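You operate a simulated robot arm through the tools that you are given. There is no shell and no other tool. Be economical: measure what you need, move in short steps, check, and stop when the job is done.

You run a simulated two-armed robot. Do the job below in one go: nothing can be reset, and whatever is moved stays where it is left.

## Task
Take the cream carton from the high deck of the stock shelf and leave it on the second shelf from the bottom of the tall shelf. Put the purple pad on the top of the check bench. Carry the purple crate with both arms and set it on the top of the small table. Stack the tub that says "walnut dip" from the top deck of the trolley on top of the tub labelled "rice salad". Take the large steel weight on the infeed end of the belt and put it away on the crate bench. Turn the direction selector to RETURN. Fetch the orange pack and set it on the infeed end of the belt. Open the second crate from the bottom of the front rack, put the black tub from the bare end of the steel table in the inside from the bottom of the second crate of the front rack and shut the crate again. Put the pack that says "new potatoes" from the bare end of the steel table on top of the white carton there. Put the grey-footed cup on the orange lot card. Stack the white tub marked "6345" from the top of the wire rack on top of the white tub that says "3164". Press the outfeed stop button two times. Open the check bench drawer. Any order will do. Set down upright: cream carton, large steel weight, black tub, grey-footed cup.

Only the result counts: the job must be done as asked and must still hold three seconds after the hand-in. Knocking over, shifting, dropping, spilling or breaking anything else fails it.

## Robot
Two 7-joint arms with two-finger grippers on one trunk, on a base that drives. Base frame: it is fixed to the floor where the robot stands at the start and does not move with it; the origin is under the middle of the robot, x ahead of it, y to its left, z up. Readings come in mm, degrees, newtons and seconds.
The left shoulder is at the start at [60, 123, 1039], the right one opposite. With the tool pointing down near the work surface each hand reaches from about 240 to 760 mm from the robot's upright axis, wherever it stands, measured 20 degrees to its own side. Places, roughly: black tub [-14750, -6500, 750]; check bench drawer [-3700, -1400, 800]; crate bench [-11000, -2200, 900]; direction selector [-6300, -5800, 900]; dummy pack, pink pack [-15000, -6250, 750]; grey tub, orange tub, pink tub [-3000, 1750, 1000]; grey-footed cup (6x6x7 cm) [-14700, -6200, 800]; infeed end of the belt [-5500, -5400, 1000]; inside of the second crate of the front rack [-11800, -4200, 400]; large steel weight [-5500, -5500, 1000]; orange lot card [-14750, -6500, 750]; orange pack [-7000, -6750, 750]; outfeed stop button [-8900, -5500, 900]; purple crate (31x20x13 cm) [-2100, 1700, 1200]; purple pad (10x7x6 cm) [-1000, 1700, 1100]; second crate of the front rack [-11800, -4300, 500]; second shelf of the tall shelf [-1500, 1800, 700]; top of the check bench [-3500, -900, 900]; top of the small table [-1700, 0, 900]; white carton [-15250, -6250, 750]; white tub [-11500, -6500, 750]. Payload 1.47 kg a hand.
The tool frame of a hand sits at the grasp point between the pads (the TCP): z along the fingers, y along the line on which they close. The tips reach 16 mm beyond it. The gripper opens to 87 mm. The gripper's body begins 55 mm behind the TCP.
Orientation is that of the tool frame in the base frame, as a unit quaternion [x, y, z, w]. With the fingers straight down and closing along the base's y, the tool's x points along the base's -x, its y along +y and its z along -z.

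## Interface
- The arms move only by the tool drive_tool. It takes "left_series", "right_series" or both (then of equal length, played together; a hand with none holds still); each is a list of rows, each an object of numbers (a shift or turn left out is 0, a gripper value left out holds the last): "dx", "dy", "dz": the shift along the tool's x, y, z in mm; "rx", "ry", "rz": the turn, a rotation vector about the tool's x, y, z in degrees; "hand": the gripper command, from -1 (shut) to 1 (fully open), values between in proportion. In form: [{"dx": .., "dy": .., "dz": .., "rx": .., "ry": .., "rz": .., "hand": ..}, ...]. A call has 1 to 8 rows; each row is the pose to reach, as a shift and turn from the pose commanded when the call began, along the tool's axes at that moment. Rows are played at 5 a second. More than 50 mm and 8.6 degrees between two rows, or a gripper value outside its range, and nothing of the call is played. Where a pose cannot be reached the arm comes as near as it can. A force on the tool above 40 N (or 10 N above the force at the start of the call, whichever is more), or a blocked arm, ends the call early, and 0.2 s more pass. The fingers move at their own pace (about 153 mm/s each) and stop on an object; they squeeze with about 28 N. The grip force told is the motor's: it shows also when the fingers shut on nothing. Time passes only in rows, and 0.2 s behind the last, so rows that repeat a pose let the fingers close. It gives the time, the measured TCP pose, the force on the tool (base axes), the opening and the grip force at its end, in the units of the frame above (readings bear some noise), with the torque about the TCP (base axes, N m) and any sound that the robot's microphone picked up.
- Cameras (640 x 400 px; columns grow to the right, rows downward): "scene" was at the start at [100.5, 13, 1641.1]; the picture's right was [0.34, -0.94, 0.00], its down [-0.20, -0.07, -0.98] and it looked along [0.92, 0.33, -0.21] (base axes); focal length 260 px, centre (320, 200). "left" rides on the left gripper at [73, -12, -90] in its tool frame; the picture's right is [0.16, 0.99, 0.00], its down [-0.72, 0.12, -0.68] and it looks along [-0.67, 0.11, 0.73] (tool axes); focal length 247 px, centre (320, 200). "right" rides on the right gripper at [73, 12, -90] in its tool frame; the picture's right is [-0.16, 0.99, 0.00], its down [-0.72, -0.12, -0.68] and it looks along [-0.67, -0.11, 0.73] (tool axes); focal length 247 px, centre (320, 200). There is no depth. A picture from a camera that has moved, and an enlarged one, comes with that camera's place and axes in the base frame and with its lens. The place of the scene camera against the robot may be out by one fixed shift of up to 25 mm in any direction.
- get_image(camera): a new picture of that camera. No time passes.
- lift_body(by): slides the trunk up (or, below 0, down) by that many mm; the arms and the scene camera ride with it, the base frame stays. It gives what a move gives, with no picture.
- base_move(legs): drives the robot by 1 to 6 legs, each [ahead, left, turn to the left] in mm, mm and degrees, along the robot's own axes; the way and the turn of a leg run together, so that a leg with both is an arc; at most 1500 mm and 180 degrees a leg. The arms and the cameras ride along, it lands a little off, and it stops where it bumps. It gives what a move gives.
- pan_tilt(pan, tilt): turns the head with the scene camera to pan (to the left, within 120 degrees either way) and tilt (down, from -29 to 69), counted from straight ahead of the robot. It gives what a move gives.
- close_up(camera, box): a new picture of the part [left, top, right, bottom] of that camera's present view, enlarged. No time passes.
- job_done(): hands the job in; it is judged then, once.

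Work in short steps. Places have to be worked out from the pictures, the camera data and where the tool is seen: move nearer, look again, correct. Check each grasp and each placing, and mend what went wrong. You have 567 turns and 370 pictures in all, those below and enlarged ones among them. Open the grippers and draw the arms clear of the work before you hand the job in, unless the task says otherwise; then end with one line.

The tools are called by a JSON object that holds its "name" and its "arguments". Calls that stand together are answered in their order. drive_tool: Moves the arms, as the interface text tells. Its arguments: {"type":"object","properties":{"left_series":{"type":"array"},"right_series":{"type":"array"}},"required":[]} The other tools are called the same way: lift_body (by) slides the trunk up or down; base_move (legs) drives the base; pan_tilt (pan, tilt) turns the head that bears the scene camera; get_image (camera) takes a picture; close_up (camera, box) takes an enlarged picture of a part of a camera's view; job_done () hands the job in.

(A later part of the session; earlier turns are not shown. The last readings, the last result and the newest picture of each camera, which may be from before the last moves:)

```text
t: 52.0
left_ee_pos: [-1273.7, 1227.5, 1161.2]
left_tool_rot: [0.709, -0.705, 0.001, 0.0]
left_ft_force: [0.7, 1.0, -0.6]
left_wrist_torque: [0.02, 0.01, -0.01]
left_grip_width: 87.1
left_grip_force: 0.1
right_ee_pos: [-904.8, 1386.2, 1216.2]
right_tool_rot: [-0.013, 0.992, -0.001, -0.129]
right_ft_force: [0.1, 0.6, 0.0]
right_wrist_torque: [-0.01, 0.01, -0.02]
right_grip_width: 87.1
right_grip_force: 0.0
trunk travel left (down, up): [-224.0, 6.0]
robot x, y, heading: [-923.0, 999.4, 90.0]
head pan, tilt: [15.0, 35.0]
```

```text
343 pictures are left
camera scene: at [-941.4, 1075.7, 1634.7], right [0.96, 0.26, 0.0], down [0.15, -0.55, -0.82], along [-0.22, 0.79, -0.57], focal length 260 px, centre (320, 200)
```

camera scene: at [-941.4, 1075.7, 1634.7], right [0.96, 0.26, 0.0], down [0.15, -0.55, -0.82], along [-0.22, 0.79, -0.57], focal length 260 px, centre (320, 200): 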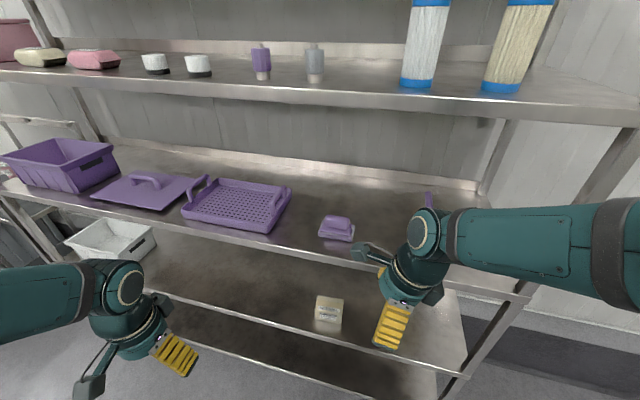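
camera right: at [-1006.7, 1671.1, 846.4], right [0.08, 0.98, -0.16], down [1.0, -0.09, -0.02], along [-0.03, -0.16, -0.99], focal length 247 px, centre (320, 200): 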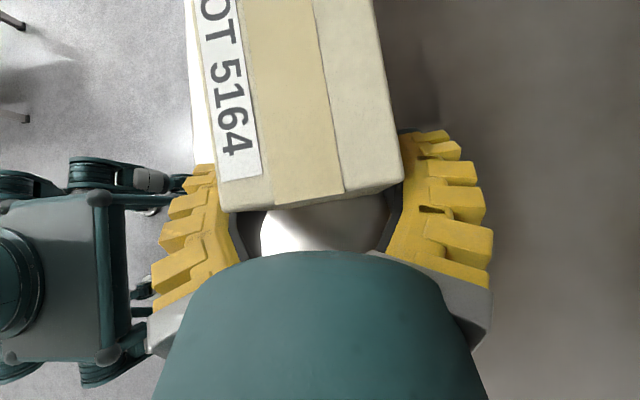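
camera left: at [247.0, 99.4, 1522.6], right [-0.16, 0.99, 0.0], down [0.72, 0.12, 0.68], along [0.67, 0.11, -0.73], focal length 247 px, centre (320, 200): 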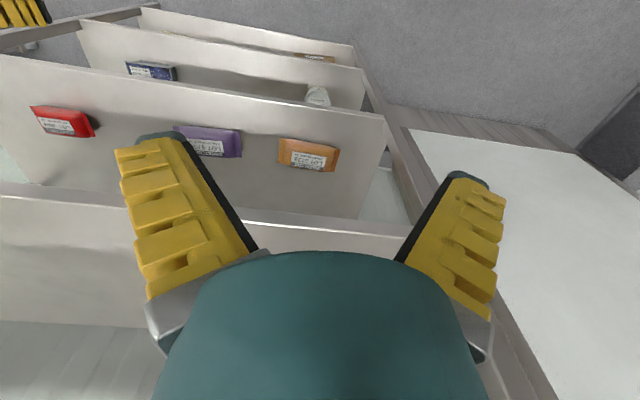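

Pad centre ≈[-1075, 1665], deck 3 ≈ z 1112. I bring the hand above it (TCP z 1225) and look.

{"name": "drive_tool", "arguments": {"right_series": [{"dx": 42, "dy": 20, "dz": 8}, {"dx": 84, "dy": 40, "dz": 16}, {"dx": 125, "dy": 65, "dz": 25}, {"dx": 160, "dy": 100, "dz": 33}, {"dx": 165, "dy": 145, "dz": 34}, {"dx": 167, "dy": 190, "dz": 34}, {"dx": 167, "dy": 235, "dz": 34}, {"dx": 167, "dy": 269, "dz": 34}]}}

{"name": "get_image", "arguments": {"camera": "right"}}

{"name": "get_image", "arguments": {"camera": "scene"}}

```text
refused: row 4 steps farther than a row can; nothing moved
```

```text
342 pictures are left
camera right: at [-952.5, 1396.4, 1321.5], right [0.13, 0.99, -0.04], down [0.88, -0.09, 0.47], along [0.47, -0.09, -0.88], focal length 247 px, centre (320, 200)
```

right: 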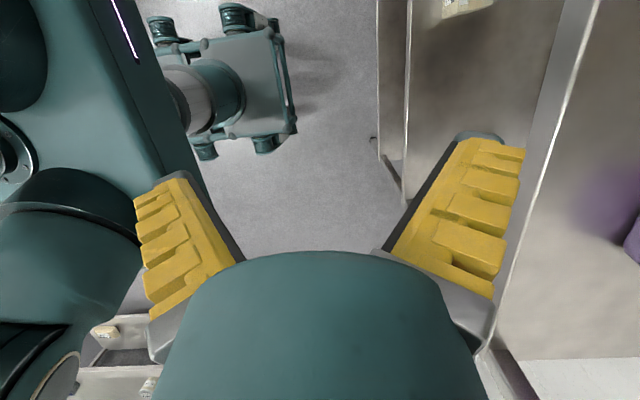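

```text
341 pictures are left
camera scene: at [-941.4, 1075.7, 1634.7], right [0.96, 0.26, 0.0], down [0.15, -0.55, -0.82], along [-0.22, 0.79, -0.57], focal length 260 px, centre (320, 200)
```

scene: 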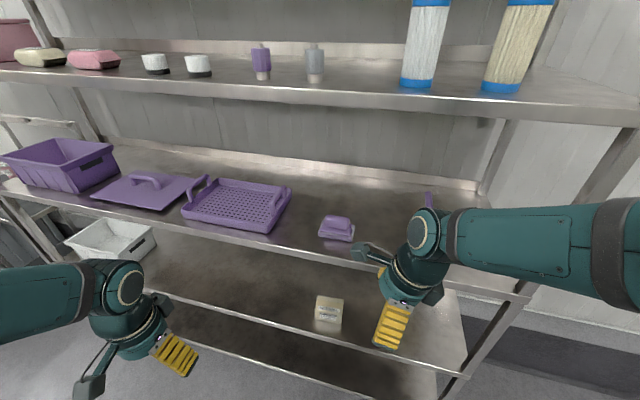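

One row stepped too far; I resend with even steps.

{"name": "drive_tool", "arguments": {"right_series": [{"dx": 42, "dy": 15, "dz": 8}, {"dx": 84, "dy": 30, "dz": 16}, {"dx": 122, "dy": 58, "dz": 25}, {"dx": 150, "dy": 95, "dz": 30}, {"dx": 162, "dy": 138, "dz": 33}, {"dx": 167, "dy": 182, "dz": 34}, {"dx": 167, "dy": 225, "dz": 34}, {"dx": 167, "dy": 265, "dz": 34}]}}

{"name": "get_image", "arguments": {"camera": "right"}}

```text
t: 53.8
left_ee_pos: [-1276.0, 1228.8, 1160.8]
left_tool_rot: [0.709, -0.705, 0.002, 0.0]
left_ft_force: [-0.5, 0.6, 0.1]
left_wrist_torque: [-0.01, -0.02, 0.02]
left_grip_width: 86.9
left_grip_force: 0.0
right_ee_pos: [-1086.2, 1650.2, 1226.5]
right_tool_rot: [-0.015, 0.992, -0.002, -0.128]
right_ft_force: [0.4, 0.2, 0.1]
right_wrist_torque: [-0.01, 0.02, 0.02]
right_grip_width: 86.9
right_grip_force: 0.0
trunk travel left (down, up): [-224.0, 6.0]
robot x, y, heading: [-923.9, 999.2, 90.6]
head pan, tilt: [15.0, 35.0]
```

```text
340 pictures are left
camera right: at [-1132.7, 1659.7, 1331.4], right [0.12, 0.99, -0.04], down [0.88, -0.09, 0.47], along [0.47, -0.09, -0.88], focal length 247 px, centre (320, 200)
```

right: 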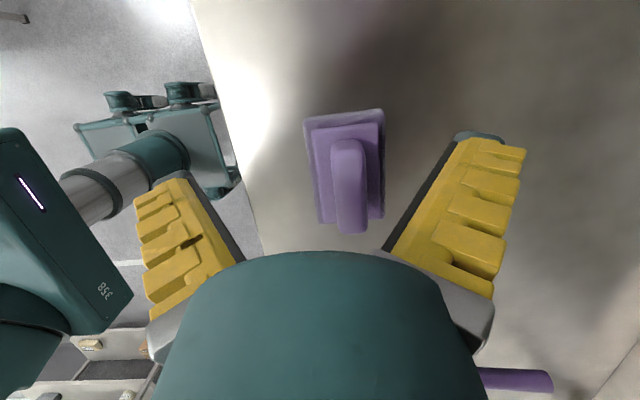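

Handle centre ≈[-1058, 1666], top ≈1172. I descend so the fingers straddle the handle.

{"name": "drive_tool", "arguments": {"right_series": [{"dx": -20, "dy": 8, "dz": 15}, {"dx": -42, "dy": 16, "dz": 25}, {"dx": -42, "dy": 16, "dz": 50}]}}

{"name": "get_image", "arguments": {"camera": "right"}}

```text
t: 54.6
left_ee_pos: [-1275.9, 1226.5, 1161.6]
left_tool_rot: [0.709, -0.705, 0.001, 0.0]
left_ft_force: [-0.3, 0.0, 0.0]
left_wrist_torque: [-0.03, -0.04, -0.03]
left_grip_width: 86.7
left_grip_force: 0.0
right_ee_pos: [-1059.4, 1664.0, 1167.3]
right_tool_rot: [-0.015, 0.992, 0.0, -0.129]
right_ft_force: [-0.7, 1.0, -0.4]
right_wrist_torque: [0.01, -0.02, 0.01]
right_grip_width: 87.0
right_grip_force: 0.1
trunk travel left (down, up): [-224.0, 6.0]
robot x, y, heading: [-919.1, 999.2, 90.2]
head pan, tilt: [15.0, 35.0]
```

```text
339 pictures are left
camera right: at [-1106.7, 1673.8, 1273.2], right [0.12, 0.99, -0.04], down [0.88, -0.09, 0.47], along [0.47, -0.09, -0.88], focal length 247 px, centre (320, 200)
```

right: 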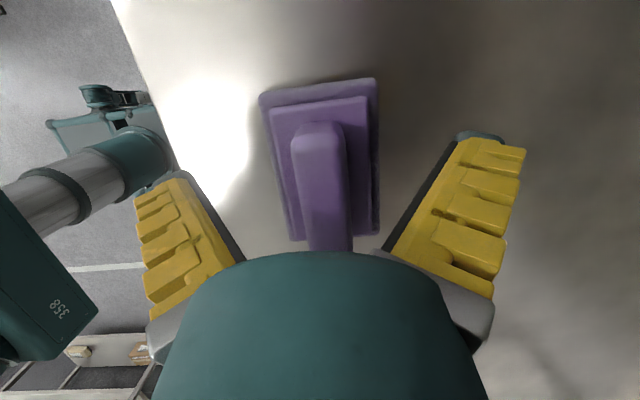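

Well centred. I close and lift.

{"name": "drive_tool", "arguments": {"right_series": [{"dz": 3, "hand": -1}, {"dz": 3, "hand": -1}, {"dz": 3, "hand": -1}, {"dz": 3, "hand": -1}, {"dx": 8, "dz": -26}]}}

{"name": "get_image", "arguments": {"camera": "right"}}

```text
t: 55.8
left_ee_pos: [-1275.7, 1224.3, 1161.5]
left_tool_rot: [0.709, -0.705, 0.002, -0.001]
left_ft_force: [-0.8, 0.5, 0.8]
left_wrist_torque: [0.0, 0.0, 0.02]
left_grip_width: 86.7
left_grip_force: 0.0
right_ee_pos: [-1059.2, 1663.8, 1195.7]
right_tool_rot: [-0.015, 0.992, -0.002, -0.127]
right_ft_force: [0.2, 0.5, -1.7]
right_wrist_torque: [0.03, -0.03, -0.01]
right_grip_width: 14.1
right_grip_force: 28.2
trunk travel left (down, up): [-224.0, 6.0]
robot x, y, heading: [-922.0, 992.5, 90.2]
head pan, tilt: [15.0, 35.0]
```

```text
338 pictures are left
camera right: at [-1107.0, 1673.2, 1301.1], right [0.12, 0.99, -0.04], down [0.88, -0.09, 0.47], along [0.47, -0.09, -0.88], focal length 247 px, centre (320, 200)
```

right: 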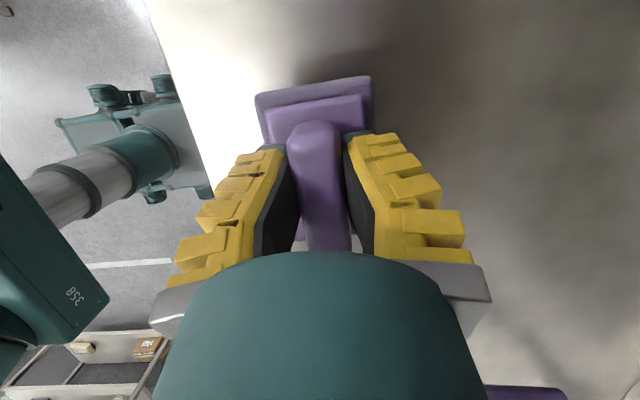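

Pad held. I retract it from the shelf, back off and turn to look toward the tables.

{"name": "drive_tool", "arguments": {"right_series": [{"dx": 8, "dy": -40, "dz": -5}, {"dx": 8, "dy": -85, "dz": -5}, {"dx": 8, "dy": -130, "dz": -5}, {"dx": 8, "dy": -175, "dz": -5}, {"dx": 8, "dy": -220, "dz": -5}, {"dx": 8, "dy": -265, "dz": -5}, {"dx": 8, "dy": -310, "dz": -5}]}}

{"name": "base_move", "arguments": {"legs": [[-100, 0, 0], [0, 0, 120]]}}

{"name": "pan_tilt", "arguments": {"pan": 0, "tilt": 20}}

{"name": "get_image", "arguments": {"camera": "scene"}}

```text
t: 57.4
left_ee_pos: [-1274.4, 1225.9, 1162.8]
left_tool_rot: [0.709, -0.705, 0.001, 0.0]
left_ft_force: [-0.3, -0.1, 0.0]
left_wrist_torque: [0.03, 0.02, 0.0]
left_grip_width: 87.0
left_grip_force: 0.0
right_ee_pos: [-1054.5, 1353.6, 1202.6]
right_tool_rot: [-0.014, 0.992, 0.002, -0.129]
right_ft_force: [0.0, -0.5, -0.3]
right_wrist_torque: [0.01, -0.02, -0.02]
right_grip_width: 14.3
right_grip_force: 28.3
trunk travel left (down, up): [-224.0, 6.0]
robot x, y, heading: [-920.1, 1000.0, 90.3]
head pan, tilt: [15.0, 35.0]
```

```text
t: 63.5
left_ee_pos: [-950.2, 479.3, 1162.2]
left_tool_rot: [0.967, 0.253, 0.0, 0.0]
left_ft_force: [-0.7, 0.5, 0.5]
left_wrist_torque: [-0.01, -0.02, 0.0]
left_grip_width: 87.0
left_grip_force: 0.1
right_ee_pos: [-1172.2, 608.6, 1203.8]
right_tool_rot: [0.862, -0.49, 0.111, 0.065]
right_ft_force: [0.2, -0.2, -0.6]
right_wrist_torque: [0.0, 0.0, 0.02]
right_grip_width: 14.3
right_grip_force: 27.7
trunk travel left (down, up): [-224.0, 6.0]
robot x, y, heading: [-923.4, 901.0, -150.7]
head pan, tilt: [15.0, 35.0]
```

```text
t: 64.3
left_ee_pos: [-950.1, 480.3, 1161.5]
left_tool_rot: [0.968, 0.253, 0.001, -0.001]
left_ft_force: [0.1, 0.1, -0.6]
left_wrist_torque: [0.02, -0.02, -0.03]
left_grip_width: 87.1
left_grip_force: 0.0
right_ee_pos: [-1171.5, 610.6, 1203.7]
right_tool_rot: [0.862, -0.49, 0.11, 0.064]
right_ft_force: [-0.1, -0.6, -0.9]
right_wrist_torque: [-0.01, -0.02, -0.03]
right_grip_width: 14.1
right_grip_force: 27.8
trunk travel left (down, up): [-224.0, 6.0]
robot x, y, heading: [-926.5, 896.9, -150.4]
head pan, tilt: [0.0, 20.0]
```

```text
337 pictures are left
camera scene: at [-1009.8, 829.0, 1658.5], right [-0.49, 0.87, 0.0], down [0.3, 0.17, -0.94], along [-0.82, -0.46, -0.34], focal length 260 px, centre (320, 200)
```

scene: 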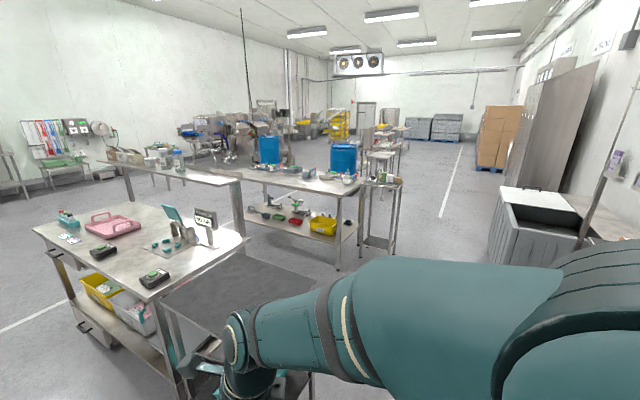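

The room layout is visible. I check what stands at the "small table" spot.

{"name": "pan_tilt", "arguments": {"pan": 25, "tilt": 38}}

{"name": "get_image", "arguments": {"camera": "scene"}}

```text
t: 65.2
left_ee_pos: [-950.3, 479.7, 1161.1]
left_tool_rot: [0.967, 0.254, 0.0, -0.001]
left_ft_force: [-1.2, -1.0, 0.5]
left_wrist_torque: [0.05, -0.03, 0.0]
left_grip_width: 87.1
left_grip_force: 0.1
right_ee_pos: [-1171.6, 608.6, 1202.4]
right_tool_rot: [0.862, -0.491, 0.11, 0.064]
right_ft_force: [-0.3, -0.4, 0.1]
right_wrist_torque: [0.0, 0.0, 0.01]
right_grip_width: 14.1
right_grip_force: 27.8
trunk travel left (down, up): [-224.0, 6.0]
robot x, y, heading: [-922.8, 898.3, -150.7]
head pan, tilt: [25.0, 38.0]
```

```text
336 pictures are left
camera scene: at [-978.9, 804.6, 1630.2], right [-0.81, 0.58, 0.0], down [0.36, 0.5, -0.79], along [-0.46, -0.64, -0.62], focal length 260 px, centre (320, 200)
```

scene: 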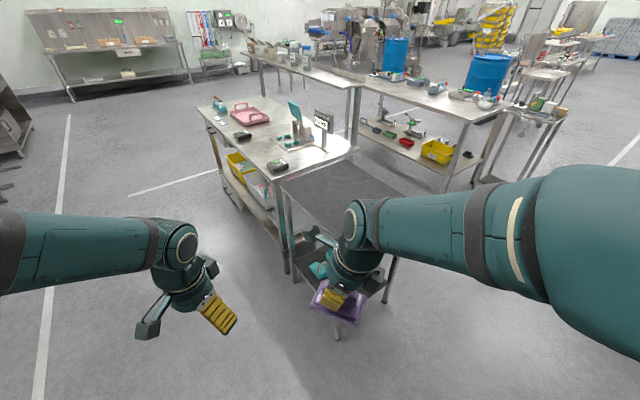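

The dark-topped table is the small table; the long bench beyond (front edge x≈-3400, y≈-200…-1700) should be the check bench. I drive round to face it.

{"name": "base_move", "arguments": {"legs": [[0, 0, -29.5], [900, 0, 0], [870, 0, 0], [0, 1400, 0]]}}

{"name": "pan_tilt", "arguments": {"pan": 0, "tilt": 30}}

{"name": "get_image", "arguments": {"camera": "scene"}}

```text
t: 87.7
left_ee_pos: [-2918.9, -854.4, 1161.4]
left_tool_rot: [1.0, -0.014, 0.001, -0.001]
left_ft_force: [-0.3, 0.2, 0.6]
left_wrist_torque: [0.05, -0.02, 0.02]
left_grip_width: 86.8
left_grip_force: 0.0
right_ee_pos: [-3040.5, -630.1, 1203.1]
right_tool_rot: [-0.699, 0.703, -0.089, -0.091]
right_ft_force: [0.2, 0.0, 0.3]
right_wrist_torque: [-0.01, -0.01, -0.03]
right_grip_width: 14.1
right_grip_force: 27.7
trunk travel left (down, up): [-224.0, 6.0]
robot x, y, heading: [-2676.9, -509.8, 178.4]
head pan, tilt: [25.0, 38.0]
```

```text
t: 88.6
left_ee_pos: [-2918.6, -854.2, 1162.0]
left_tool_rot: [1.0, -0.015, 0.001, -0.001]
left_ft_force: [0.1, 0.3, -0.2]
left_wrist_torque: [0.03, 0.01, -0.03]
left_grip_width: 87.0
left_grip_force: 0.0
right_ee_pos: [-3040.2, -629.3, 1202.6]
right_tool_rot: [-0.7, 0.703, -0.089, -0.092]
right_ft_force: [-0.4, 0.6, -1.1]
right_wrist_torque: [-0.03, 0.02, 0.0]
right_grip_width: 14.0
right_grip_force: 27.9
trunk travel left (down, up): [-224.0, 6.0]
robot x, y, heading: [-2675.8, -507.9, 178.2]
head pan, tilt: [0.0, 30.0]
```

```text
335 pictures are left
camera scene: at [-2776.1, -525.7, 1642.5], right [0.03, 1.0, 0.0], down [0.5, -0.01, -0.87], along [-0.87, 0.03, -0.5], focal length 260 px, centre (320, 200)
```

scene: 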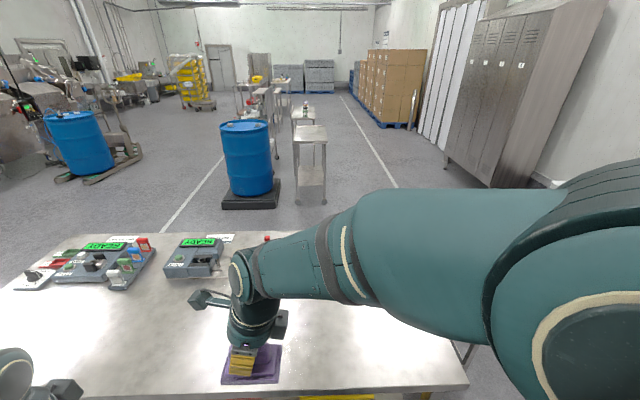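

Bench front edge ≈x -3100, free area right ahead of the right hand. I move up 100 mm and lower the pad toward the top.

{"name": "base_move", "arguments": {"legs": [[100, 0, 0]]}}

{"name": "drive_tool", "arguments": {"right_series": [{"dy": 40}, {"dy": 80}, {"dy": 120}, {"dy": 130, "dx": -13, "dz": 47}, {"dy": 130, "dx": -25, "dz": 94}, {"dy": 130, "dx": -38, "dz": 141}, {"dy": 130, "dx": -50, "dz": 187}]}}

{"name": "get_image", "arguments": {"camera": "scene"}}

{"name": "get_image", "arguments": {"camera": "right"}}

```text
t: 89.7
left_ee_pos: [-3020.8, -851.5, 1161.5]
left_tool_rot: [1.0, -0.014, 0.0, -0.001]
left_ft_force: [0.2, -0.3, 0.0]
left_wrist_torque: [0.01, 0.02, 0.0]
left_grip_width: 87.0
left_grip_force: 0.1
right_ee_pos: [-3142.5, -625.7, 1203.7]
right_tool_rot: [-0.699, 0.703, -0.089, -0.092]
right_ft_force: [-0.3, -0.2, -0.8]
right_wrist_torque: [0.02, 0.04, 0.03]
right_grip_width: 14.0
right_grip_force: 27.9
trunk travel left (down, up): [-224.0, 6.0]
robot x, y, heading: [-2779.2, -507.9, 178.3]
head pan, tilt: [0.0, 30.0]
```

```text
t: 91.3
left_ee_pos: [-3021.0, -850.6, 1162.5]
left_tool_rot: [1.0, -0.015, 0.0, -0.001]
left_ft_force: [0.1, -0.2, -0.8]
left_wrist_torque: [-0.02, 0.0, 0.0]
left_grip_width: 87.1
left_grip_force: 0.1
right_ee_pos: [-3273.8, -623.3, 1009.9]
right_tool_rot: [-0.699, 0.703, -0.089, -0.092]
right_ft_force: [-1.2, 0.4, -0.7]
right_wrist_torque: [0.0, -0.03, 0.0]
right_grip_width: 14.3
right_grip_force: 28.5
trunk travel left (down, up): [-224.0, 6.0]
robot x, y, heading: [-2779.1, -507.6, 178.2]
head pan, tilt: [0.0, 30.0]
```

```text
334 pictures are left
camera scene: at [-2879.1, -522.7, 1642.4], right [0.03, 1.0, 0.0], down [0.5, -0.02, -0.87], along [-0.87, 0.03, -0.5], focal length 260 px, centre (320, 200)
```

scene: 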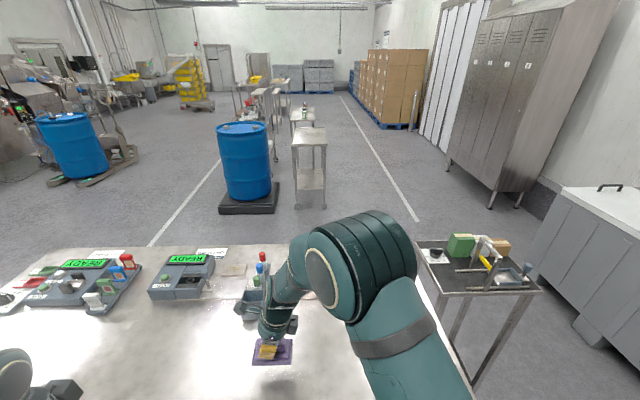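

```text
333 pictures are left
camera right: at [-3284.7, -671.0, 1115.6], right [-0.99, 0.16, -0.04], down [0.12, 0.87, 0.47], along [0.11, 0.46, -0.88], focal length 247 px, centre (320, 200)
```

right: 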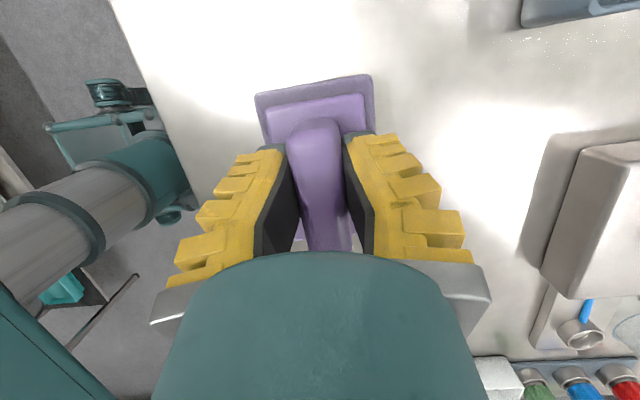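

I pull back 25 mm from the device nearby and lower step by step, watching force.

{"name": "drive_tool", "arguments": {"right_series": [{"dy": -25, "dx": -5, "dz": 18}, {"dy": -25, "dx": -10, "dz": 38}, {"dy": -25, "dx": -12, "dz": 44}, {"dy": -25, "dx": -13, "dz": 48}]}}

{"name": "close_up", "arguments": {"camera": "scene", "box": [200, 270, 340, 380]}}

```text
t: 92.3
left_ee_pos: [-3020.6, -852.0, 1161.8]
left_tool_rot: [1.0, -0.014, 0.0, -0.001]
left_ft_force: [0.3, 0.5, 0.3]
left_wrist_torque: [0.02, 0.03, 0.01]
left_grip_width: 87.1
left_grip_force: 0.0
right_ee_pos: [-3248.8, -623.5, 960.8]
right_tool_rot: [-0.7, 0.703, -0.089, -0.092]
right_ft_force: [0.4, -0.4, -1.4]
right_wrist_torque: [-0.01, -0.06, -0.01]
right_grip_width: 14.1
right_grip_force: 27.7
trunk travel left (down, up): [-224.0, 6.0]
robot x, y, heading: [-2781.4, -508.7, 178.3]
head pan, tilt: [0.0, 30.0]
```

```text
3.64 times, centred on (270, 325) of scene
camera zoom: at [-2878.5, -522.7, 1642.5], right [0.03, 1.0, 0.0], down [0.5, -0.02, -0.87], along [-0.87, 0.03, -0.5], focal length 945 px, centre (502, -254)
```

zoom: 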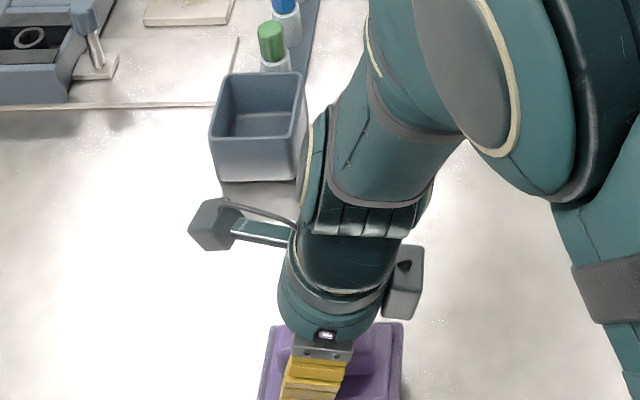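

{"name": "drive_tool", "arguments": {"right_series": [{"dx": -2, "dz": 6}, {"dx": -3, "dz": 12}]}}

{"name": "drive_tool", "arguments": {"right_series": [{"dx": -1, "dz": 4}, {"dx": -2, "dz": 8}]}}

```text
t: 92.9
left_ee_pos: [-3020.6, -851.4, 1160.9]
left_tool_rot: [1.0, -0.014, 0.001, -0.001]
left_ft_force: [-1.0, 0.5, -0.1]
left_wrist_torque: [0.02, -0.01, 0.01]
left_grip_width: 86.9
left_grip_force: 0.1
right_ee_pos: [-3248.0, -625.1, 949.0]
right_tool_rot: [-0.699, 0.703, -0.089, -0.092]
right_ft_force: [-0.8, 0.1, -1.1]
right_wrist_torque: [-0.01, 0.01, 0.01]
right_grip_width: 14.0
right_grip_force: 27.8
trunk travel left (down, up): [-224.0, 6.0]
robot x, y, heading: [-2778.8, -507.4, 178.3]
head pan, tilt: [0.0, 30.0]
```

```text
t: 93.5
left_ee_pos: [-3020.3, -851.8, 1161.4]
left_tool_rot: [1.0, -0.015, 0.001, -0.002]
left_ft_force: [-0.9, 0.2, 0.4]
left_wrist_torque: [-0.01, -0.01, 0.03]
left_grip_width: 86.8
left_grip_force: 0.0
right_ee_pos: [-3247.9, -624.6, 939.9]
right_tool_rot: [-0.699, 0.703, -0.089, -0.091]
right_ft_force: [0.1, -1.4, -1.6]
right_wrist_torque: [0.02, 0.02, 0.01]
right_grip_width: 14.1
right_grip_force: 27.8
trunk travel left (down, up): [-224.0, 6.0]
robot x, y, heading: [-2783.1, -507.2, 178.2]
head pan, tilt: [0.0, 30.0]
```

{"name": "drive_tool", "arguments": {"right_series": [{"dx": -1, "dz": 4}, {"dx": -2, "dz": 8}]}}

{"name": "get_image", "arguments": {"camera": "right"}}

```text
t: 94.1
left_ee_pos: [-3020.3, -852.3, 1162.2]
left_tool_rot: [1.0, -0.014, 0.0, -0.001]
left_ft_force: [-0.1, -1.2, 0.1]
left_wrist_torque: [0.0, 0.01, -0.01]
left_grip_width: 87.2
left_grip_force: 0.0
right_ee_pos: [-3249.3, -624.2, 931.6]
right_tool_rot: [-0.7, 0.703, -0.089, -0.092]
right_ft_force: [-0.7, -0.3, -0.9]
right_wrist_torque: [-0.02, -0.02, 0.01]
right_grip_width: 14.0
right_grip_force: 28.0
trunk travel left (down, up): [-224.0, 6.0]
robot x, y, heading: [-2781.0, -507.2, 178.2]
head pan, tilt: [0.0, 30.0]
```

```text
331 pictures are left
camera right: at [-3259.8, -671.5, 1036.2], right [-0.99, 0.16, -0.04], down [0.12, 0.87, 0.47], along [0.11, 0.46, -0.88], focal length 247 px, centre (320, 200)
```

right: 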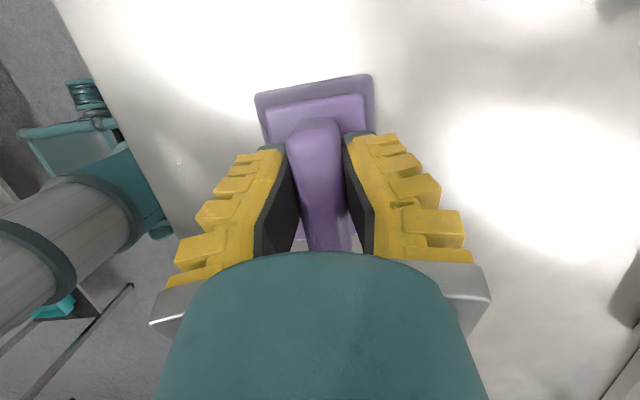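

Bench top perhaps ≈ 850; continue lowering.

{"name": "drive_tool", "arguments": {"right_series": [{"dx": -1, "dz": 5}, {"dx": -2, "dz": 9}, {"dx": -3, "dz": 13}]}}

{"name": "drive_tool", "arguments": {"right_series": [{"dx": -1, "dz": 4}, {"dx": -2, "dz": 8}]}}

{"name": "drive_tool", "arguments": {"right_series": [{"dx": -1, "dz": 4}, {"dx": -2, "dz": 8}]}}

```text
t: 94.9
left_ee_pos: [-3018.7, -850.3, 1162.4]
left_tool_rot: [1.0, -0.015, 0.0, 0.0]
left_ft_force: [-1.0, 0.2, 0.0]
left_wrist_torque: [-0.03, 0.01, -0.03]
left_grip_width: 87.0
left_grip_force: 0.0
right_ee_pos: [-3249.3, -624.3, 918.5]
right_tool_rot: [-0.699, 0.703, -0.088, -0.095]
right_ft_force: [-4.4, -0.3, 22.8]
right_wrist_torque: [0.1, 0.0, 0.05]
right_grip_width: 22.4
right_grip_force: 27.9
trunk travel left (down, up): [-224.0, 6.0]
robot x, y, heading: [-2779.6, -505.7, 178.4]
head pan, tilt: [0.0, 30.0]
```

```text
t: 95.3
left_ee_pos: [-3018.4, -849.4, 1161.9]
left_tool_rot: [1.0, -0.015, 0.0, -0.001]
left_ft_force: [0.7, 0.3, -0.5]
left_wrist_torque: [-0.03, 0.0, 0.0]
left_grip_width: 87.3
left_grip_force: 0.1
right_ee_pos: [-3249.2, -625.9, 919.3]
right_tool_rot: [-0.699, 0.703, -0.089, -0.096]
right_ft_force: [5.4, 5.9, 22.3]
right_wrist_torque: [0.5, -0.17, -0.1]
right_grip_width: 22.2
right_grip_force: 28.4
trunk travel left (down, up): [-224.0, 6.0]
robot x, y, heading: [-2779.4, -507.3, 178.7]
head pan, tilt: [0.0, 30.0]
stopped in row 1 (right hand): the force on the tool passed its limit at 44 N (the readings are from after the stop); the commanded pose is now the measured one
```

```text
t: 95.7
left_ee_pos: [-3019.6, -849.8, 1161.9]
left_tool_rot: [1.0, -0.015, 0.0, -0.001]
left_ft_force: [0.0, 0.2, 0.1]
left_wrist_torque: [0.03, 0.0, 0.01]
left_grip_width: 86.8
left_grip_force: 0.0
right_ee_pos: [-3250.6, -626.3, 918.7]
right_tool_rot: [-0.7, 0.702, -0.089, -0.097]
right_ft_force: [6.9, 6.4, 27.7]
right_wrist_torque: [0.5, -0.2, -0.07]
right_grip_width: 21.3
right_grip_force: 27.8
trunk travel left (down, up): [-224.0, 6.0]
robot x, y, heading: [-2782.9, -510.4, 178.3]
head pan, tilt: [0.0, 30.0]
stopped in row 1 (right hand): the force on the tool passed its limit at 44 N (the readings are from after the stop); the commanded pose is now the measured one
```

Contact reached; I ease up, open and lift clear.

{"name": "drive_tool", "arguments": {"right_series": [{"dx": 1, "dz": -3}, {"dx": 1, "dz": -3, "hand": 0.2}, {"dx": 1, "dz": -3, "hand": 0.2}, {"dx": 1, "dz": -3, "hand": 0.2}, {"dx": 5, "dz": -20}, {"dx": 15, "dz": -60}, {"dx": 26, "dz": -100}]}}

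{"name": "get_image", "arguments": {"camera": "right"}}

```text
t: 97.3
left_ee_pos: [-3020.7, -851.2, 1162.4]
left_tool_rot: [1.0, -0.015, 0.001, -0.001]
left_ft_force: [1.0, -0.2, 0.4]
left_wrist_torque: [-0.01, 0.0, 0.0]
left_grip_width: 87.2
left_grip_force: 0.0
right_ee_pos: [-3247.7, -625.7, 1021.9]
right_tool_rot: [-0.7, 0.702, -0.089, -0.096]
right_ft_force: [0.9, 0.2, 0.6]
right_wrist_torque: [0.01, -0.03, 0.01]
right_grip_width: 57.2
right_grip_force: 3.4
trunk travel left (down, up): [-224.0, 6.0]
robot x, y, heading: [-2778.4, -507.5, 178.1]
head pan, tilt: [0.0, 30.0]
```

```text
330 pictures are left
camera right: at [-3258.2, -673.3, 1126.3], right [-0.99, 0.16, -0.03], down [0.13, 0.88, 0.47], along [0.1, 0.46, -0.88], focal length 247 px, centre (320, 200)
```

right: 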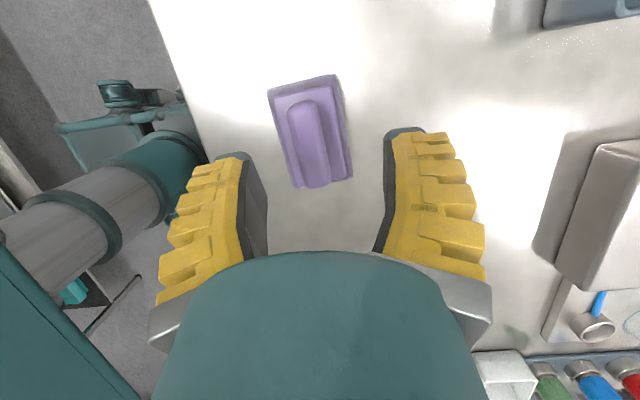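

Pad done. I raise/retract the right hand and strafe left to look for the drawer.

{"name": "drive_tool", "arguments": {"right_series": [{"dx": 10, "dz": -45}, {"dx": 20, "dy": -10, "dz": -90}, {"dx": 30, "dy": -50, "dz": -100}, {"dx": 30, "dy": -100, "dz": -100}, {"dx": 30, "dy": -150, "dz": -100}, {"dx": 30, "dy": -200, "dz": -100, "hand": 1}, {"dx": 0, "dy": -230, "dz": -100, "hand": 1}]}}

{"name": "base_move", "arguments": {"legs": [[-250, 0, 0], [0, 800, 0]]}}

{"name": "pan_tilt", "arguments": {"pan": 0, "tilt": 35}}

{"name": "get_image", "arguments": {"camera": "scene"}}

```text
t: 98.9
left_ee_pos: [-3019.5, -848.8, 1162.1]
left_tool_rot: [1.0, -0.014, 0.001, -0.001]
left_ft_force: [0.2, 1.1, -0.6]
left_wrist_torque: [-0.02, 0.02, 0.02]
left_grip_width: 87.2
left_grip_force: 0.0
right_ee_pos: [-3023.0, -596.1, 1110.4]
right_tool_rot: [-0.698, 0.705, -0.088, -0.093]
right_ft_force: [-0.3, 0.5, 0.1]
right_wrist_torque: [0.01, -0.01, 0.01]
right_grip_width: 86.9
right_grip_force: 0.0
trunk travel left (down, up): [-224.0, 6.0]
robot x, y, heading: [-2781.7, -504.0, 178.1]
head pan, tilt: [0.0, 30.0]
```

```text
t: 107.8
left_ee_pos: [-2802.5, -1658.2, 1161.1]
left_tool_rot: [1.0, -0.021, 0.001, -0.001]
left_ft_force: [0.4, -0.1, 0.2]
left_wrist_torque: [-0.02, -0.03, -0.04]
left_grip_width: 86.9
left_grip_force: 0.1
right_ee_pos: [-2800.3, -1406.6, 1114.1]
right_tool_rot: [-0.693, 0.709, -0.087, -0.096]
right_ft_force: [-0.4, -0.4, 0.3]
right_wrist_torque: [-0.01, 0.0, 0.03]
right_grip_width: 87.3
right_grip_force: 0.0
trunk travel left (down, up): [-224.0, 6.0]
robot x, y, heading: [-2554.0, -1317.6, 177.6]
head pan, tilt: [0.0, 30.0]
```

```text
t: 108.5
left_ee_pos: [-2801.9, -1659.5, 1161.7]
left_tool_rot: [1.0, -0.022, 0.001, 0.0]
left_ft_force: [0.3, 0.2, 0.2]
left_wrist_torque: [-0.03, 0.0, 0.03]
left_grip_width: 87.1
left_grip_force: 0.1
right_ee_pos: [-2801.9, -1406.2, 1113.1]
right_tool_rot: [-0.691, 0.711, -0.087, -0.096]
right_ft_force: [-1.2, -0.4, -0.2]
right_wrist_torque: [-0.02, 0.01, -0.04]
right_grip_width: 86.9
right_grip_force: 0.0
trunk travel left (down, up): [-224.0, 6.0]
robot x, y, heading: [-2555.2, -1319.0, 177.3]
head pan, tilt: [0.0, 35.0]
```

```text
329 pictures are left
camera scene: at [-2654.3, -1320.5, 1647.3], right [0.18, 0.98, 0.0], down [0.45, -0.08, -0.89], along [-0.88, 0.16, -0.45], focal length 260 px, centre (320, 200)
```

scene: 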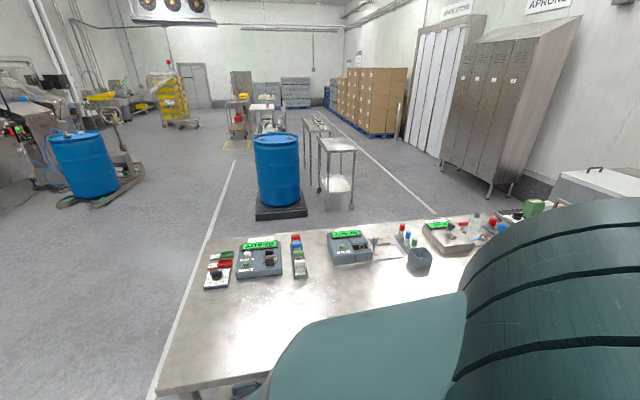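

I check the floor to the left before driving around the bench's left end.

{"name": "pan_tilt", "arguments": {"pan": 70, "tilt": 25}}

{"name": "get_image", "arguments": {"camera": "scene"}}

```text
t: 109.9
left_ee_pos: [-2802.0, -1658.7, 1161.8]
left_tool_rot: [1.0, -0.022, 0.001, -0.001]
left_ft_force: [0.6, 0.4, 0.6]
left_wrist_torque: [0.0, 0.03, -0.03]
left_grip_width: 86.8
left_grip_force: 0.0
right_ee_pos: [-2800.6, -1406.2, 1112.4]
right_tool_rot: [-0.693, 0.709, -0.088, -0.097]
right_ft_force: [-0.4, 0.3, 0.9]
right_wrist_torque: [-0.02, 0.01, 0.01]
right_grip_width: 87.0
right_grip_force: 0.0
trunk travel left (down, up): [-224.0, 6.0]
robot x, y, heading: [-2555.3, -1320.8, 177.2]
head pan, tilt: [70.0, 25.0]
```

```text
328 pictures are left
camera scene: at [-2654.1, -1319.4, 1647.6], right [0.19, 0.98, 0.0], down [0.44, -0.09, -0.89], along [-0.88, 0.17, -0.45], focal length 260 px, centre (320, 200)
```

scene: 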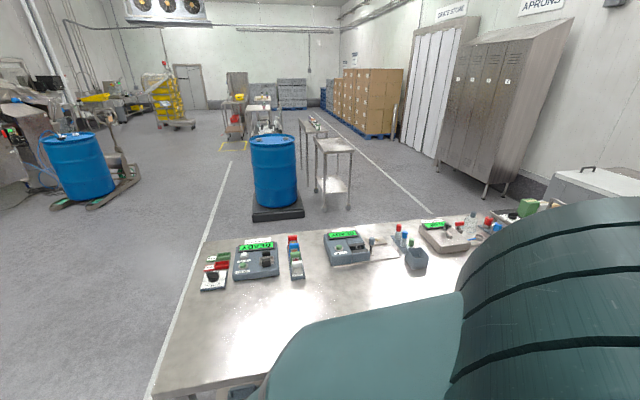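

The head is jammed by the right elbow. I move the right hand forward and to the right to free it.

{"name": "drive_tool", "arguments": {"right_series": [{"dy": 30, "dx": -30}, {"dy": 55, "dx": -60, "dz": 10}, {"dy": 80, "dx": -90, "dz": 20}, {"dy": 100, "dx": -120, "dz": 30}, {"dy": 110, "dx": -150, "dz": 40}]}}

{"name": "get_image", "arguments": {"camera": "scene"}}

```text
t: 111.1
left_ee_pos: [-2801.8, -1659.6, 1161.2]
left_tool_rot: [1.0, -0.023, 0.001, 0.0]
left_ft_force: [0.1, -0.1, -1.1]
left_wrist_torque: [0.01, -0.03, 0.01]
left_grip_width: 87.0
left_grip_force: 0.0
right_ee_pos: [-2907.9, -1269.1, 1039.9]
right_tool_rot: [-0.693, 0.709, -0.088, -0.097]
right_ft_force: [0.5, -0.5, -0.1]
right_wrist_torque: [-0.02, -0.01, 0.01]
right_grip_width: 87.1
right_grip_force: 0.1
trunk travel left (down, up): [-224.0, 6.0]
robot x, y, heading: [-2558.6, -1321.8, 177.5]
head pan, tilt: [70.0, 25.0]
```

```text
327 pictures are left
camera scene: at [-2600.1, -1420.6, 1650.5], right [-0.92, 0.38, 0.0], down [0.16, 0.39, -0.91], along [-0.35, -0.84, -0.42], focal length 260 px, centre (320, 200)
```

scene: 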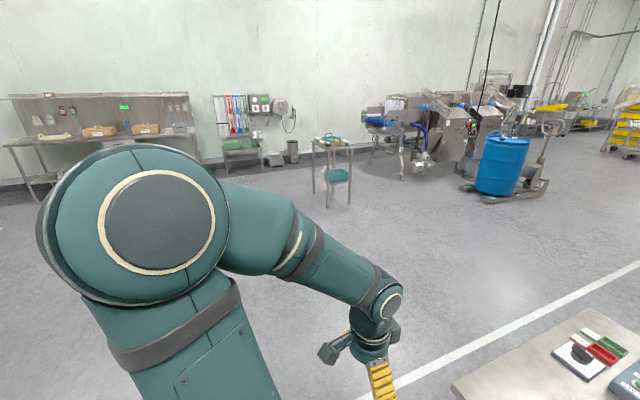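

Path is clear. I drive around to the far side of the bench, facing back at it.

{"name": "base_move", "arguments": {"legs": [[0, 900, 2], [1200, 0, 0], [700, 0, 0], [0, 0, 180], [0, 900, 0]]}}

{"name": "pan_tilt", "arguments": {"pan": 0, "tilt": 35}}

{"name": "get_image", "arguments": {"camera": "scene"}}

```text
t: 143.3
left_ee_pos: [-4183.9, -920.7, 1161.3]
left_tool_rot: [0.024, 1.0, -0.001, -0.001]
left_ft_force: [-0.1, -0.7, -0.4]
left_wrist_torque: [-0.02, 0.01, -0.02]
left_grip_width: 86.8
left_grip_force: 0.0
right_ee_pos: [-4078.5, -1310.9, 1039.6]
right_tool_rot: [0.711, 0.691, 0.098, -0.087]
right_ft_force: [0.1, 0.0, 0.6]
right_wrist_torque: [0.03, -0.03, -0.02]
right_grip_width: 86.9
right_grip_force: 0.1
trunk travel left (down, up): [-224.0, 6.0]
robot x, y, heading: [-4429.5, -1257.8, -2.8]
head pan, tilt: [70.0, 25.0]
```

```text
t: 144.7
left_ee_pos: [-4184.7, -919.1, 1161.5]
left_tool_rot: [0.023, 1.0, -0.001, 0.0]
left_ft_force: [-0.5, -0.5, -0.2]
left_wrist_torque: [0.02, 0.0, 0.01]
left_grip_width: 86.8
left_grip_force: 0.0
right_ee_pos: [-4080.3, -1310.3, 1039.8]
right_tool_rot: [0.71, 0.692, 0.097, -0.088]
right_ft_force: [0.3, 0.2, -0.2]
right_wrist_torque: [-0.01, 0.03, 0.01]
right_grip_width: 86.9
right_grip_force: 0.1
trunk travel left (down, up): [-224.0, 6.0]
robot x, y, heading: [-4429.2, -1262.8, -2.8]
head pan, tilt: [0.0, 35.0]
```

```text
326 pictures are left
camera scene: at [-4329.5, -1282.4, 1634.7], right [-0.05, -1.0, 0.0], down [-0.57, 0.03, -0.82], along [0.82, -0.04, -0.57], focal length 260 px, centre (320, 200)
```

scene: 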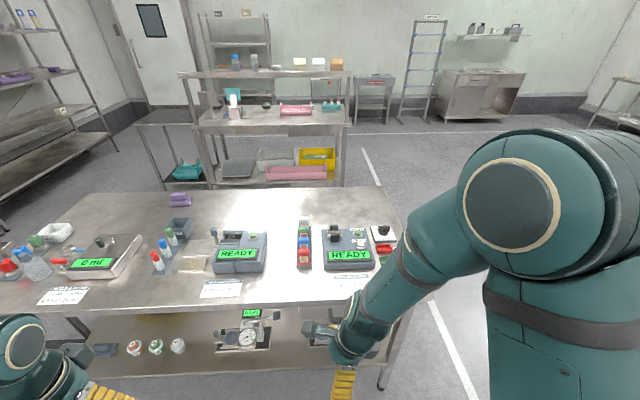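

I look at the front side of the bench more closely.

{"name": "close_up", "arguments": {"camera": "scene", "box": [190, 260, 430, 400]}}

```text
2.67 times, centred on (310, 330) of scene
camera zoom: at [-4329.5, -1282.4, 1634.7], right [-0.05, -1.0, 0.0], down [-0.57, 0.03, -0.82], along [0.82, -0.04, -0.57], focal length 693 px, centre (347, -147)
```

zoom: 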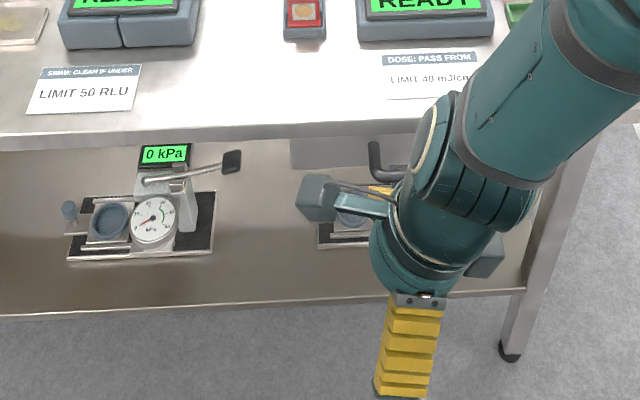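

There's a drawer with a dark horizontal bar handle under the top, about [-3840, -1345, 800]. I turn the right hand to point forward with fingers closing vertically.

{"name": "drive_tool", "arguments": {"right_series": [{"ry": -7, "dy": 40}, {"ry": -15, "dy": 80}, {"ry": -15, "dy": 110}]}}

{"name": "drive_tool", "arguments": {"right_series": [{"rx": -8}, {"rx": -16}, {"rx": -24}, {"rx": -32}, {"rx": -40}, {"rx": -48}, {"rx": -56}, {"rx": -64}]}}

{"name": "drive_tool", "arguments": {"right_series": [{"rx": -8}, {"rx": -16}, {"rx": -24}, {"rx": -26}]}}

{"name": "get_image", "arguments": {"camera": "scene"}}

```text
t: 145.5
left_ee_pos: [-4182.5, -921.4, 1160.0]
left_tool_rot: [0.024, 1.0, -0.001, 0.0]
left_ft_force: [0.9, 0.2, 0.2]
left_wrist_torque: [0.03, 0.02, 0.02]
left_grip_width: 87.0
left_grip_force: 0.0
right_ee_pos: [-3969.0, -1313.2, 1042.5]
right_tool_rot: [0.718, 0.697, 0.003, 0.003]
right_ft_force: [0.2, -0.3, 0.9]
right_wrist_torque: [0.0, -0.01, 0.02]
right_grip_width: 86.7
right_grip_force: 0.1
trunk travel left (down, up): [-224.0, 6.0]
robot x, y, heading: [-4431.3, -1260.7, -2.7]
head pan, tilt: [0.0, 35.0]
```

```text
t: 147.3
left_ee_pos: [-4183.2, -917.9, 1161.9]
left_tool_rot: [0.024, 1.0, -0.001, -0.001]
left_ft_force: [0.3, 0.7, 0.0]
left_wrist_torque: [0.0, 0.01, 0.01]
left_grip_width: 87.0
left_grip_force: 0.0
right_ee_pos: [-3969.9, -1312.6, 1039.5]
right_tool_rot: [0.606, 0.589, 0.373, 0.383]
right_ft_force: [0.2, 0.3, -1.3]
right_wrist_torque: [0.01, -0.01, -0.04]
right_grip_width: 87.2
right_grip_force: 0.0
trunk travel left (down, up): [-224.0, 6.0]
robot x, y, heading: [-4429.5, -1259.2, -2.6]
head pan, tilt: [0.0, 35.0]
```

```text
t: 148.3
left_ee_pos: [-4185.4, -919.5, 1161.3]
left_tool_rot: [0.025, 1.0, -0.001, 0.0]
left_ft_force: [0.4, 0.1, 0.6]
left_wrist_torque: [0.01, -0.01, 0.0]
left_grip_width: 87.0
left_grip_force: 0.1
right_ee_pos: [-3971.2, -1312.8, 1040.6]
right_tool_rot: [0.504, 0.49, 0.496, 0.509]
right_ft_force: [-0.3, -0.7, -0.4]
right_wrist_torque: [-0.01, -0.03, 0.01]
right_grip_width: 87.1
right_grip_force: 0.0
trunk travel left (down, up): [-224.0, 6.0]
robot x, y, heading: [-4431.4, -1257.9, -2.9]
head pan, tilt: [0.0, 35.0]
```

```text
324 pictures are left
camera scene: at [-4329.7, -1282.6, 1634.8], right [-0.05, -1.0, 0.0], down [-0.57, 0.03, -0.82], along [0.82, -0.04, -0.57], focal length 260 px, centre (320, 200)
```

scene: 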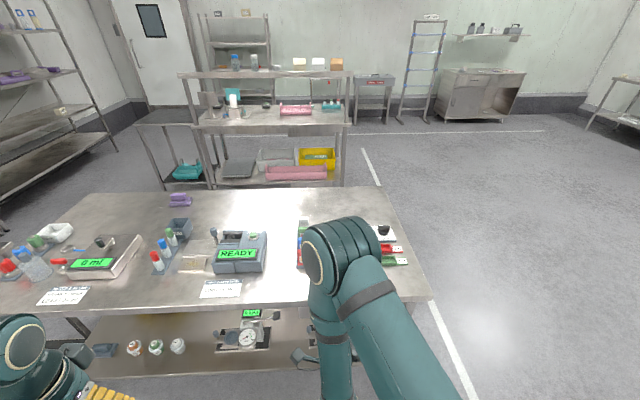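

Hand horizontal. I lower the trunk by 220 and look with the right camera.

{"name": "lift_body", "arguments": {"by": -220}}

{"name": "get_image", "arguments": {"camera": "right"}}

{"name": "get_image", "arguments": {"camera": "scene"}}

```text
t: 150.7
left_ee_pos: [-4183.3, -920.3, 940.4]
left_tool_rot: [0.024, 1.0, 0.0, -0.002]
left_ft_force: [-0.2, -0.2, 0.2]
left_wrist_torque: [0.01, 0.04, -0.02]
left_grip_width: 87.0
left_grip_force: 0.0
right_ee_pos: [-3970.1, -1313.7, 820.5]
right_tool_rot: [0.504, 0.491, 0.496, 0.509]
right_ft_force: [0.6, 0.3, 0.2]
right_wrist_torque: [-0.02, 0.0, 0.01]
right_grip_width: 86.9
right_grip_force: 0.0
trunk travel left (down, up): [-4.0, 226.0]
robot x, y, heading: [-4430.9, -1257.3, -2.9]
head pan, tilt: [0.0, 35.0]
```

```text
323 pictures are left
camera right: at [-4057.1, -1238.0, 832.0], right [-0.01, -0.16, 0.99], down [-0.7, -0.71, -0.12], along [0.72, -0.69, -0.1], focal length 247 px, centre (320, 200)
```

right: 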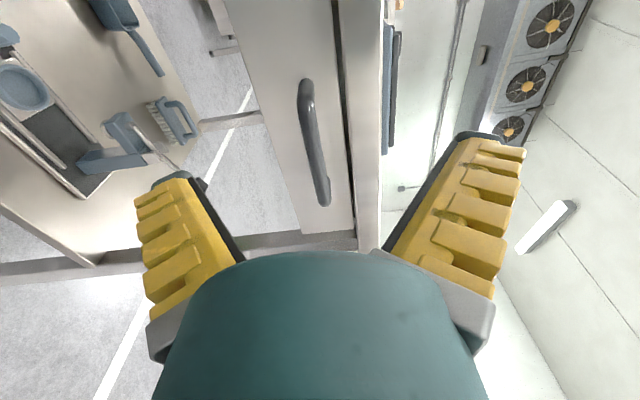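

```text
322 pictures are left
camera scene: at [-4329.6, -1282.5, 1414.9], right [-0.05, -1.0, 0.0], down [-0.57, 0.03, -0.82], along [0.82, -0.04, -0.57], focal length 260 px, centre (320, 200)
```

scene: 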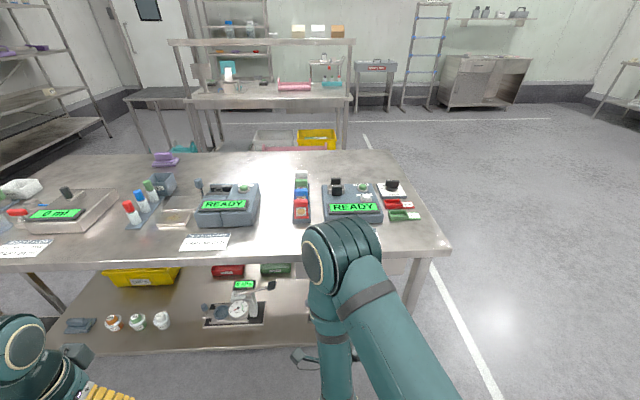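

The bar handle is seen: center about y -1369, z 808. I align and advance 40 mm, then look again to get the distance.

{"name": "drive_tool", "arguments": {"right_series": [{"dx": -25, "dy": -6, "dz": 20}, {"dx": -52, "dy": -12, "dz": 40}]}}

{"name": "get_image", "arguments": {"camera": "right"}}

```text
t: 151.3
left_ee_pos: [-4183.3, -919.1, 942.3]
left_tool_rot: [0.024, 1.0, 0.0, -0.001]
left_ft_force: [0.3, -0.9, -1.5]
left_wrist_torque: [-0.01, -0.01, 0.01]
left_grip_width: 87.3
left_grip_force: 0.0
right_ee_pos: [-3932.0, -1367.9, 809.7]
right_tool_rot: [0.505, 0.49, 0.495, 0.509]
right_ft_force: [0.0, -0.1, 0.0]
right_wrist_torque: [0.03, 0.03, 0.03]
right_grip_width: 86.8
right_grip_force: 0.1
trunk travel left (down, up): [-4.0, 226.0]
robot x, y, heading: [-4430.4, -1259.7, -2.9]
head pan, tilt: [0.0, 35.0]
```

```text
321 pictures are left
camera right: at [-4018.3, -1292.2, 820.5], right [-0.01, -0.16, 0.99], down [-0.7, -0.7, -0.12], along [0.72, -0.69, -0.1], focal length 247 px, centre (320, 200)
```

right: 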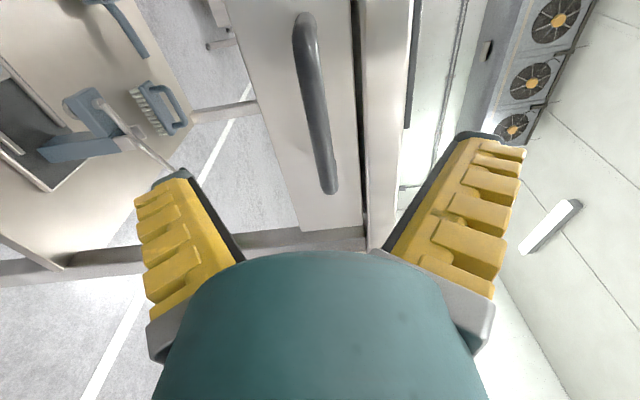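

Handle now located at x≈-3816, y −1320…−1470, z≈808. I narrow the opening, centre on it and advance.

{"name": "drive_tool", "arguments": {"right_series": [{"dx": -14, "dz": 20, "hand": 0}, {"dx": -28, "dz": 45, "hand": 0}, {"dx": -28, "dz": 75, "hand": 0}, {"dx": -28, "dz": 106, "hand": 0}]}}

{"name": "get_image", "arguments": {"camera": "right"}}

```text
t: 152.3
left_ee_pos: [-4187.8, -919.7, 943.6]
left_tool_rot: [0.024, 1.0, -0.001, 0.0]
left_ft_force: [-0.2, 0.8, 0.1]
left_wrist_torque: [-0.04, 0.0, -0.05]
left_grip_width: 87.0
left_grip_force: 0.0
right_ee_pos: [-3828.7, -1395.8, 815.1]
right_tool_rot: [0.503, 0.49, 0.497, 0.51]
right_ft_force: [-34.0, -2.5, 5.3]
right_wrist_torque: [-0.38, -1.24, 0.22]
right_grip_width: 61.6
right_grip_force: 9.3
trunk travel left (down, up): [-4.0, 226.0]
robot x, y, heading: [-4431.3, -1257.6, -2.6]
head pan, tilt: [0.0, 35.0]
```

```text
320 pictures are left
camera right: at [-3916.4, -1321.6, 824.7], right [-0.02, -0.16, 0.99], down [-0.7, -0.71, -0.12], along [0.72, -0.69, -0.1], focal length 247 px, centre (320, 200)
```

right: 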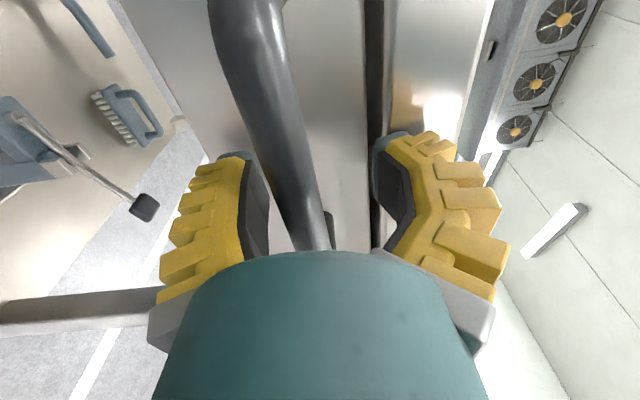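

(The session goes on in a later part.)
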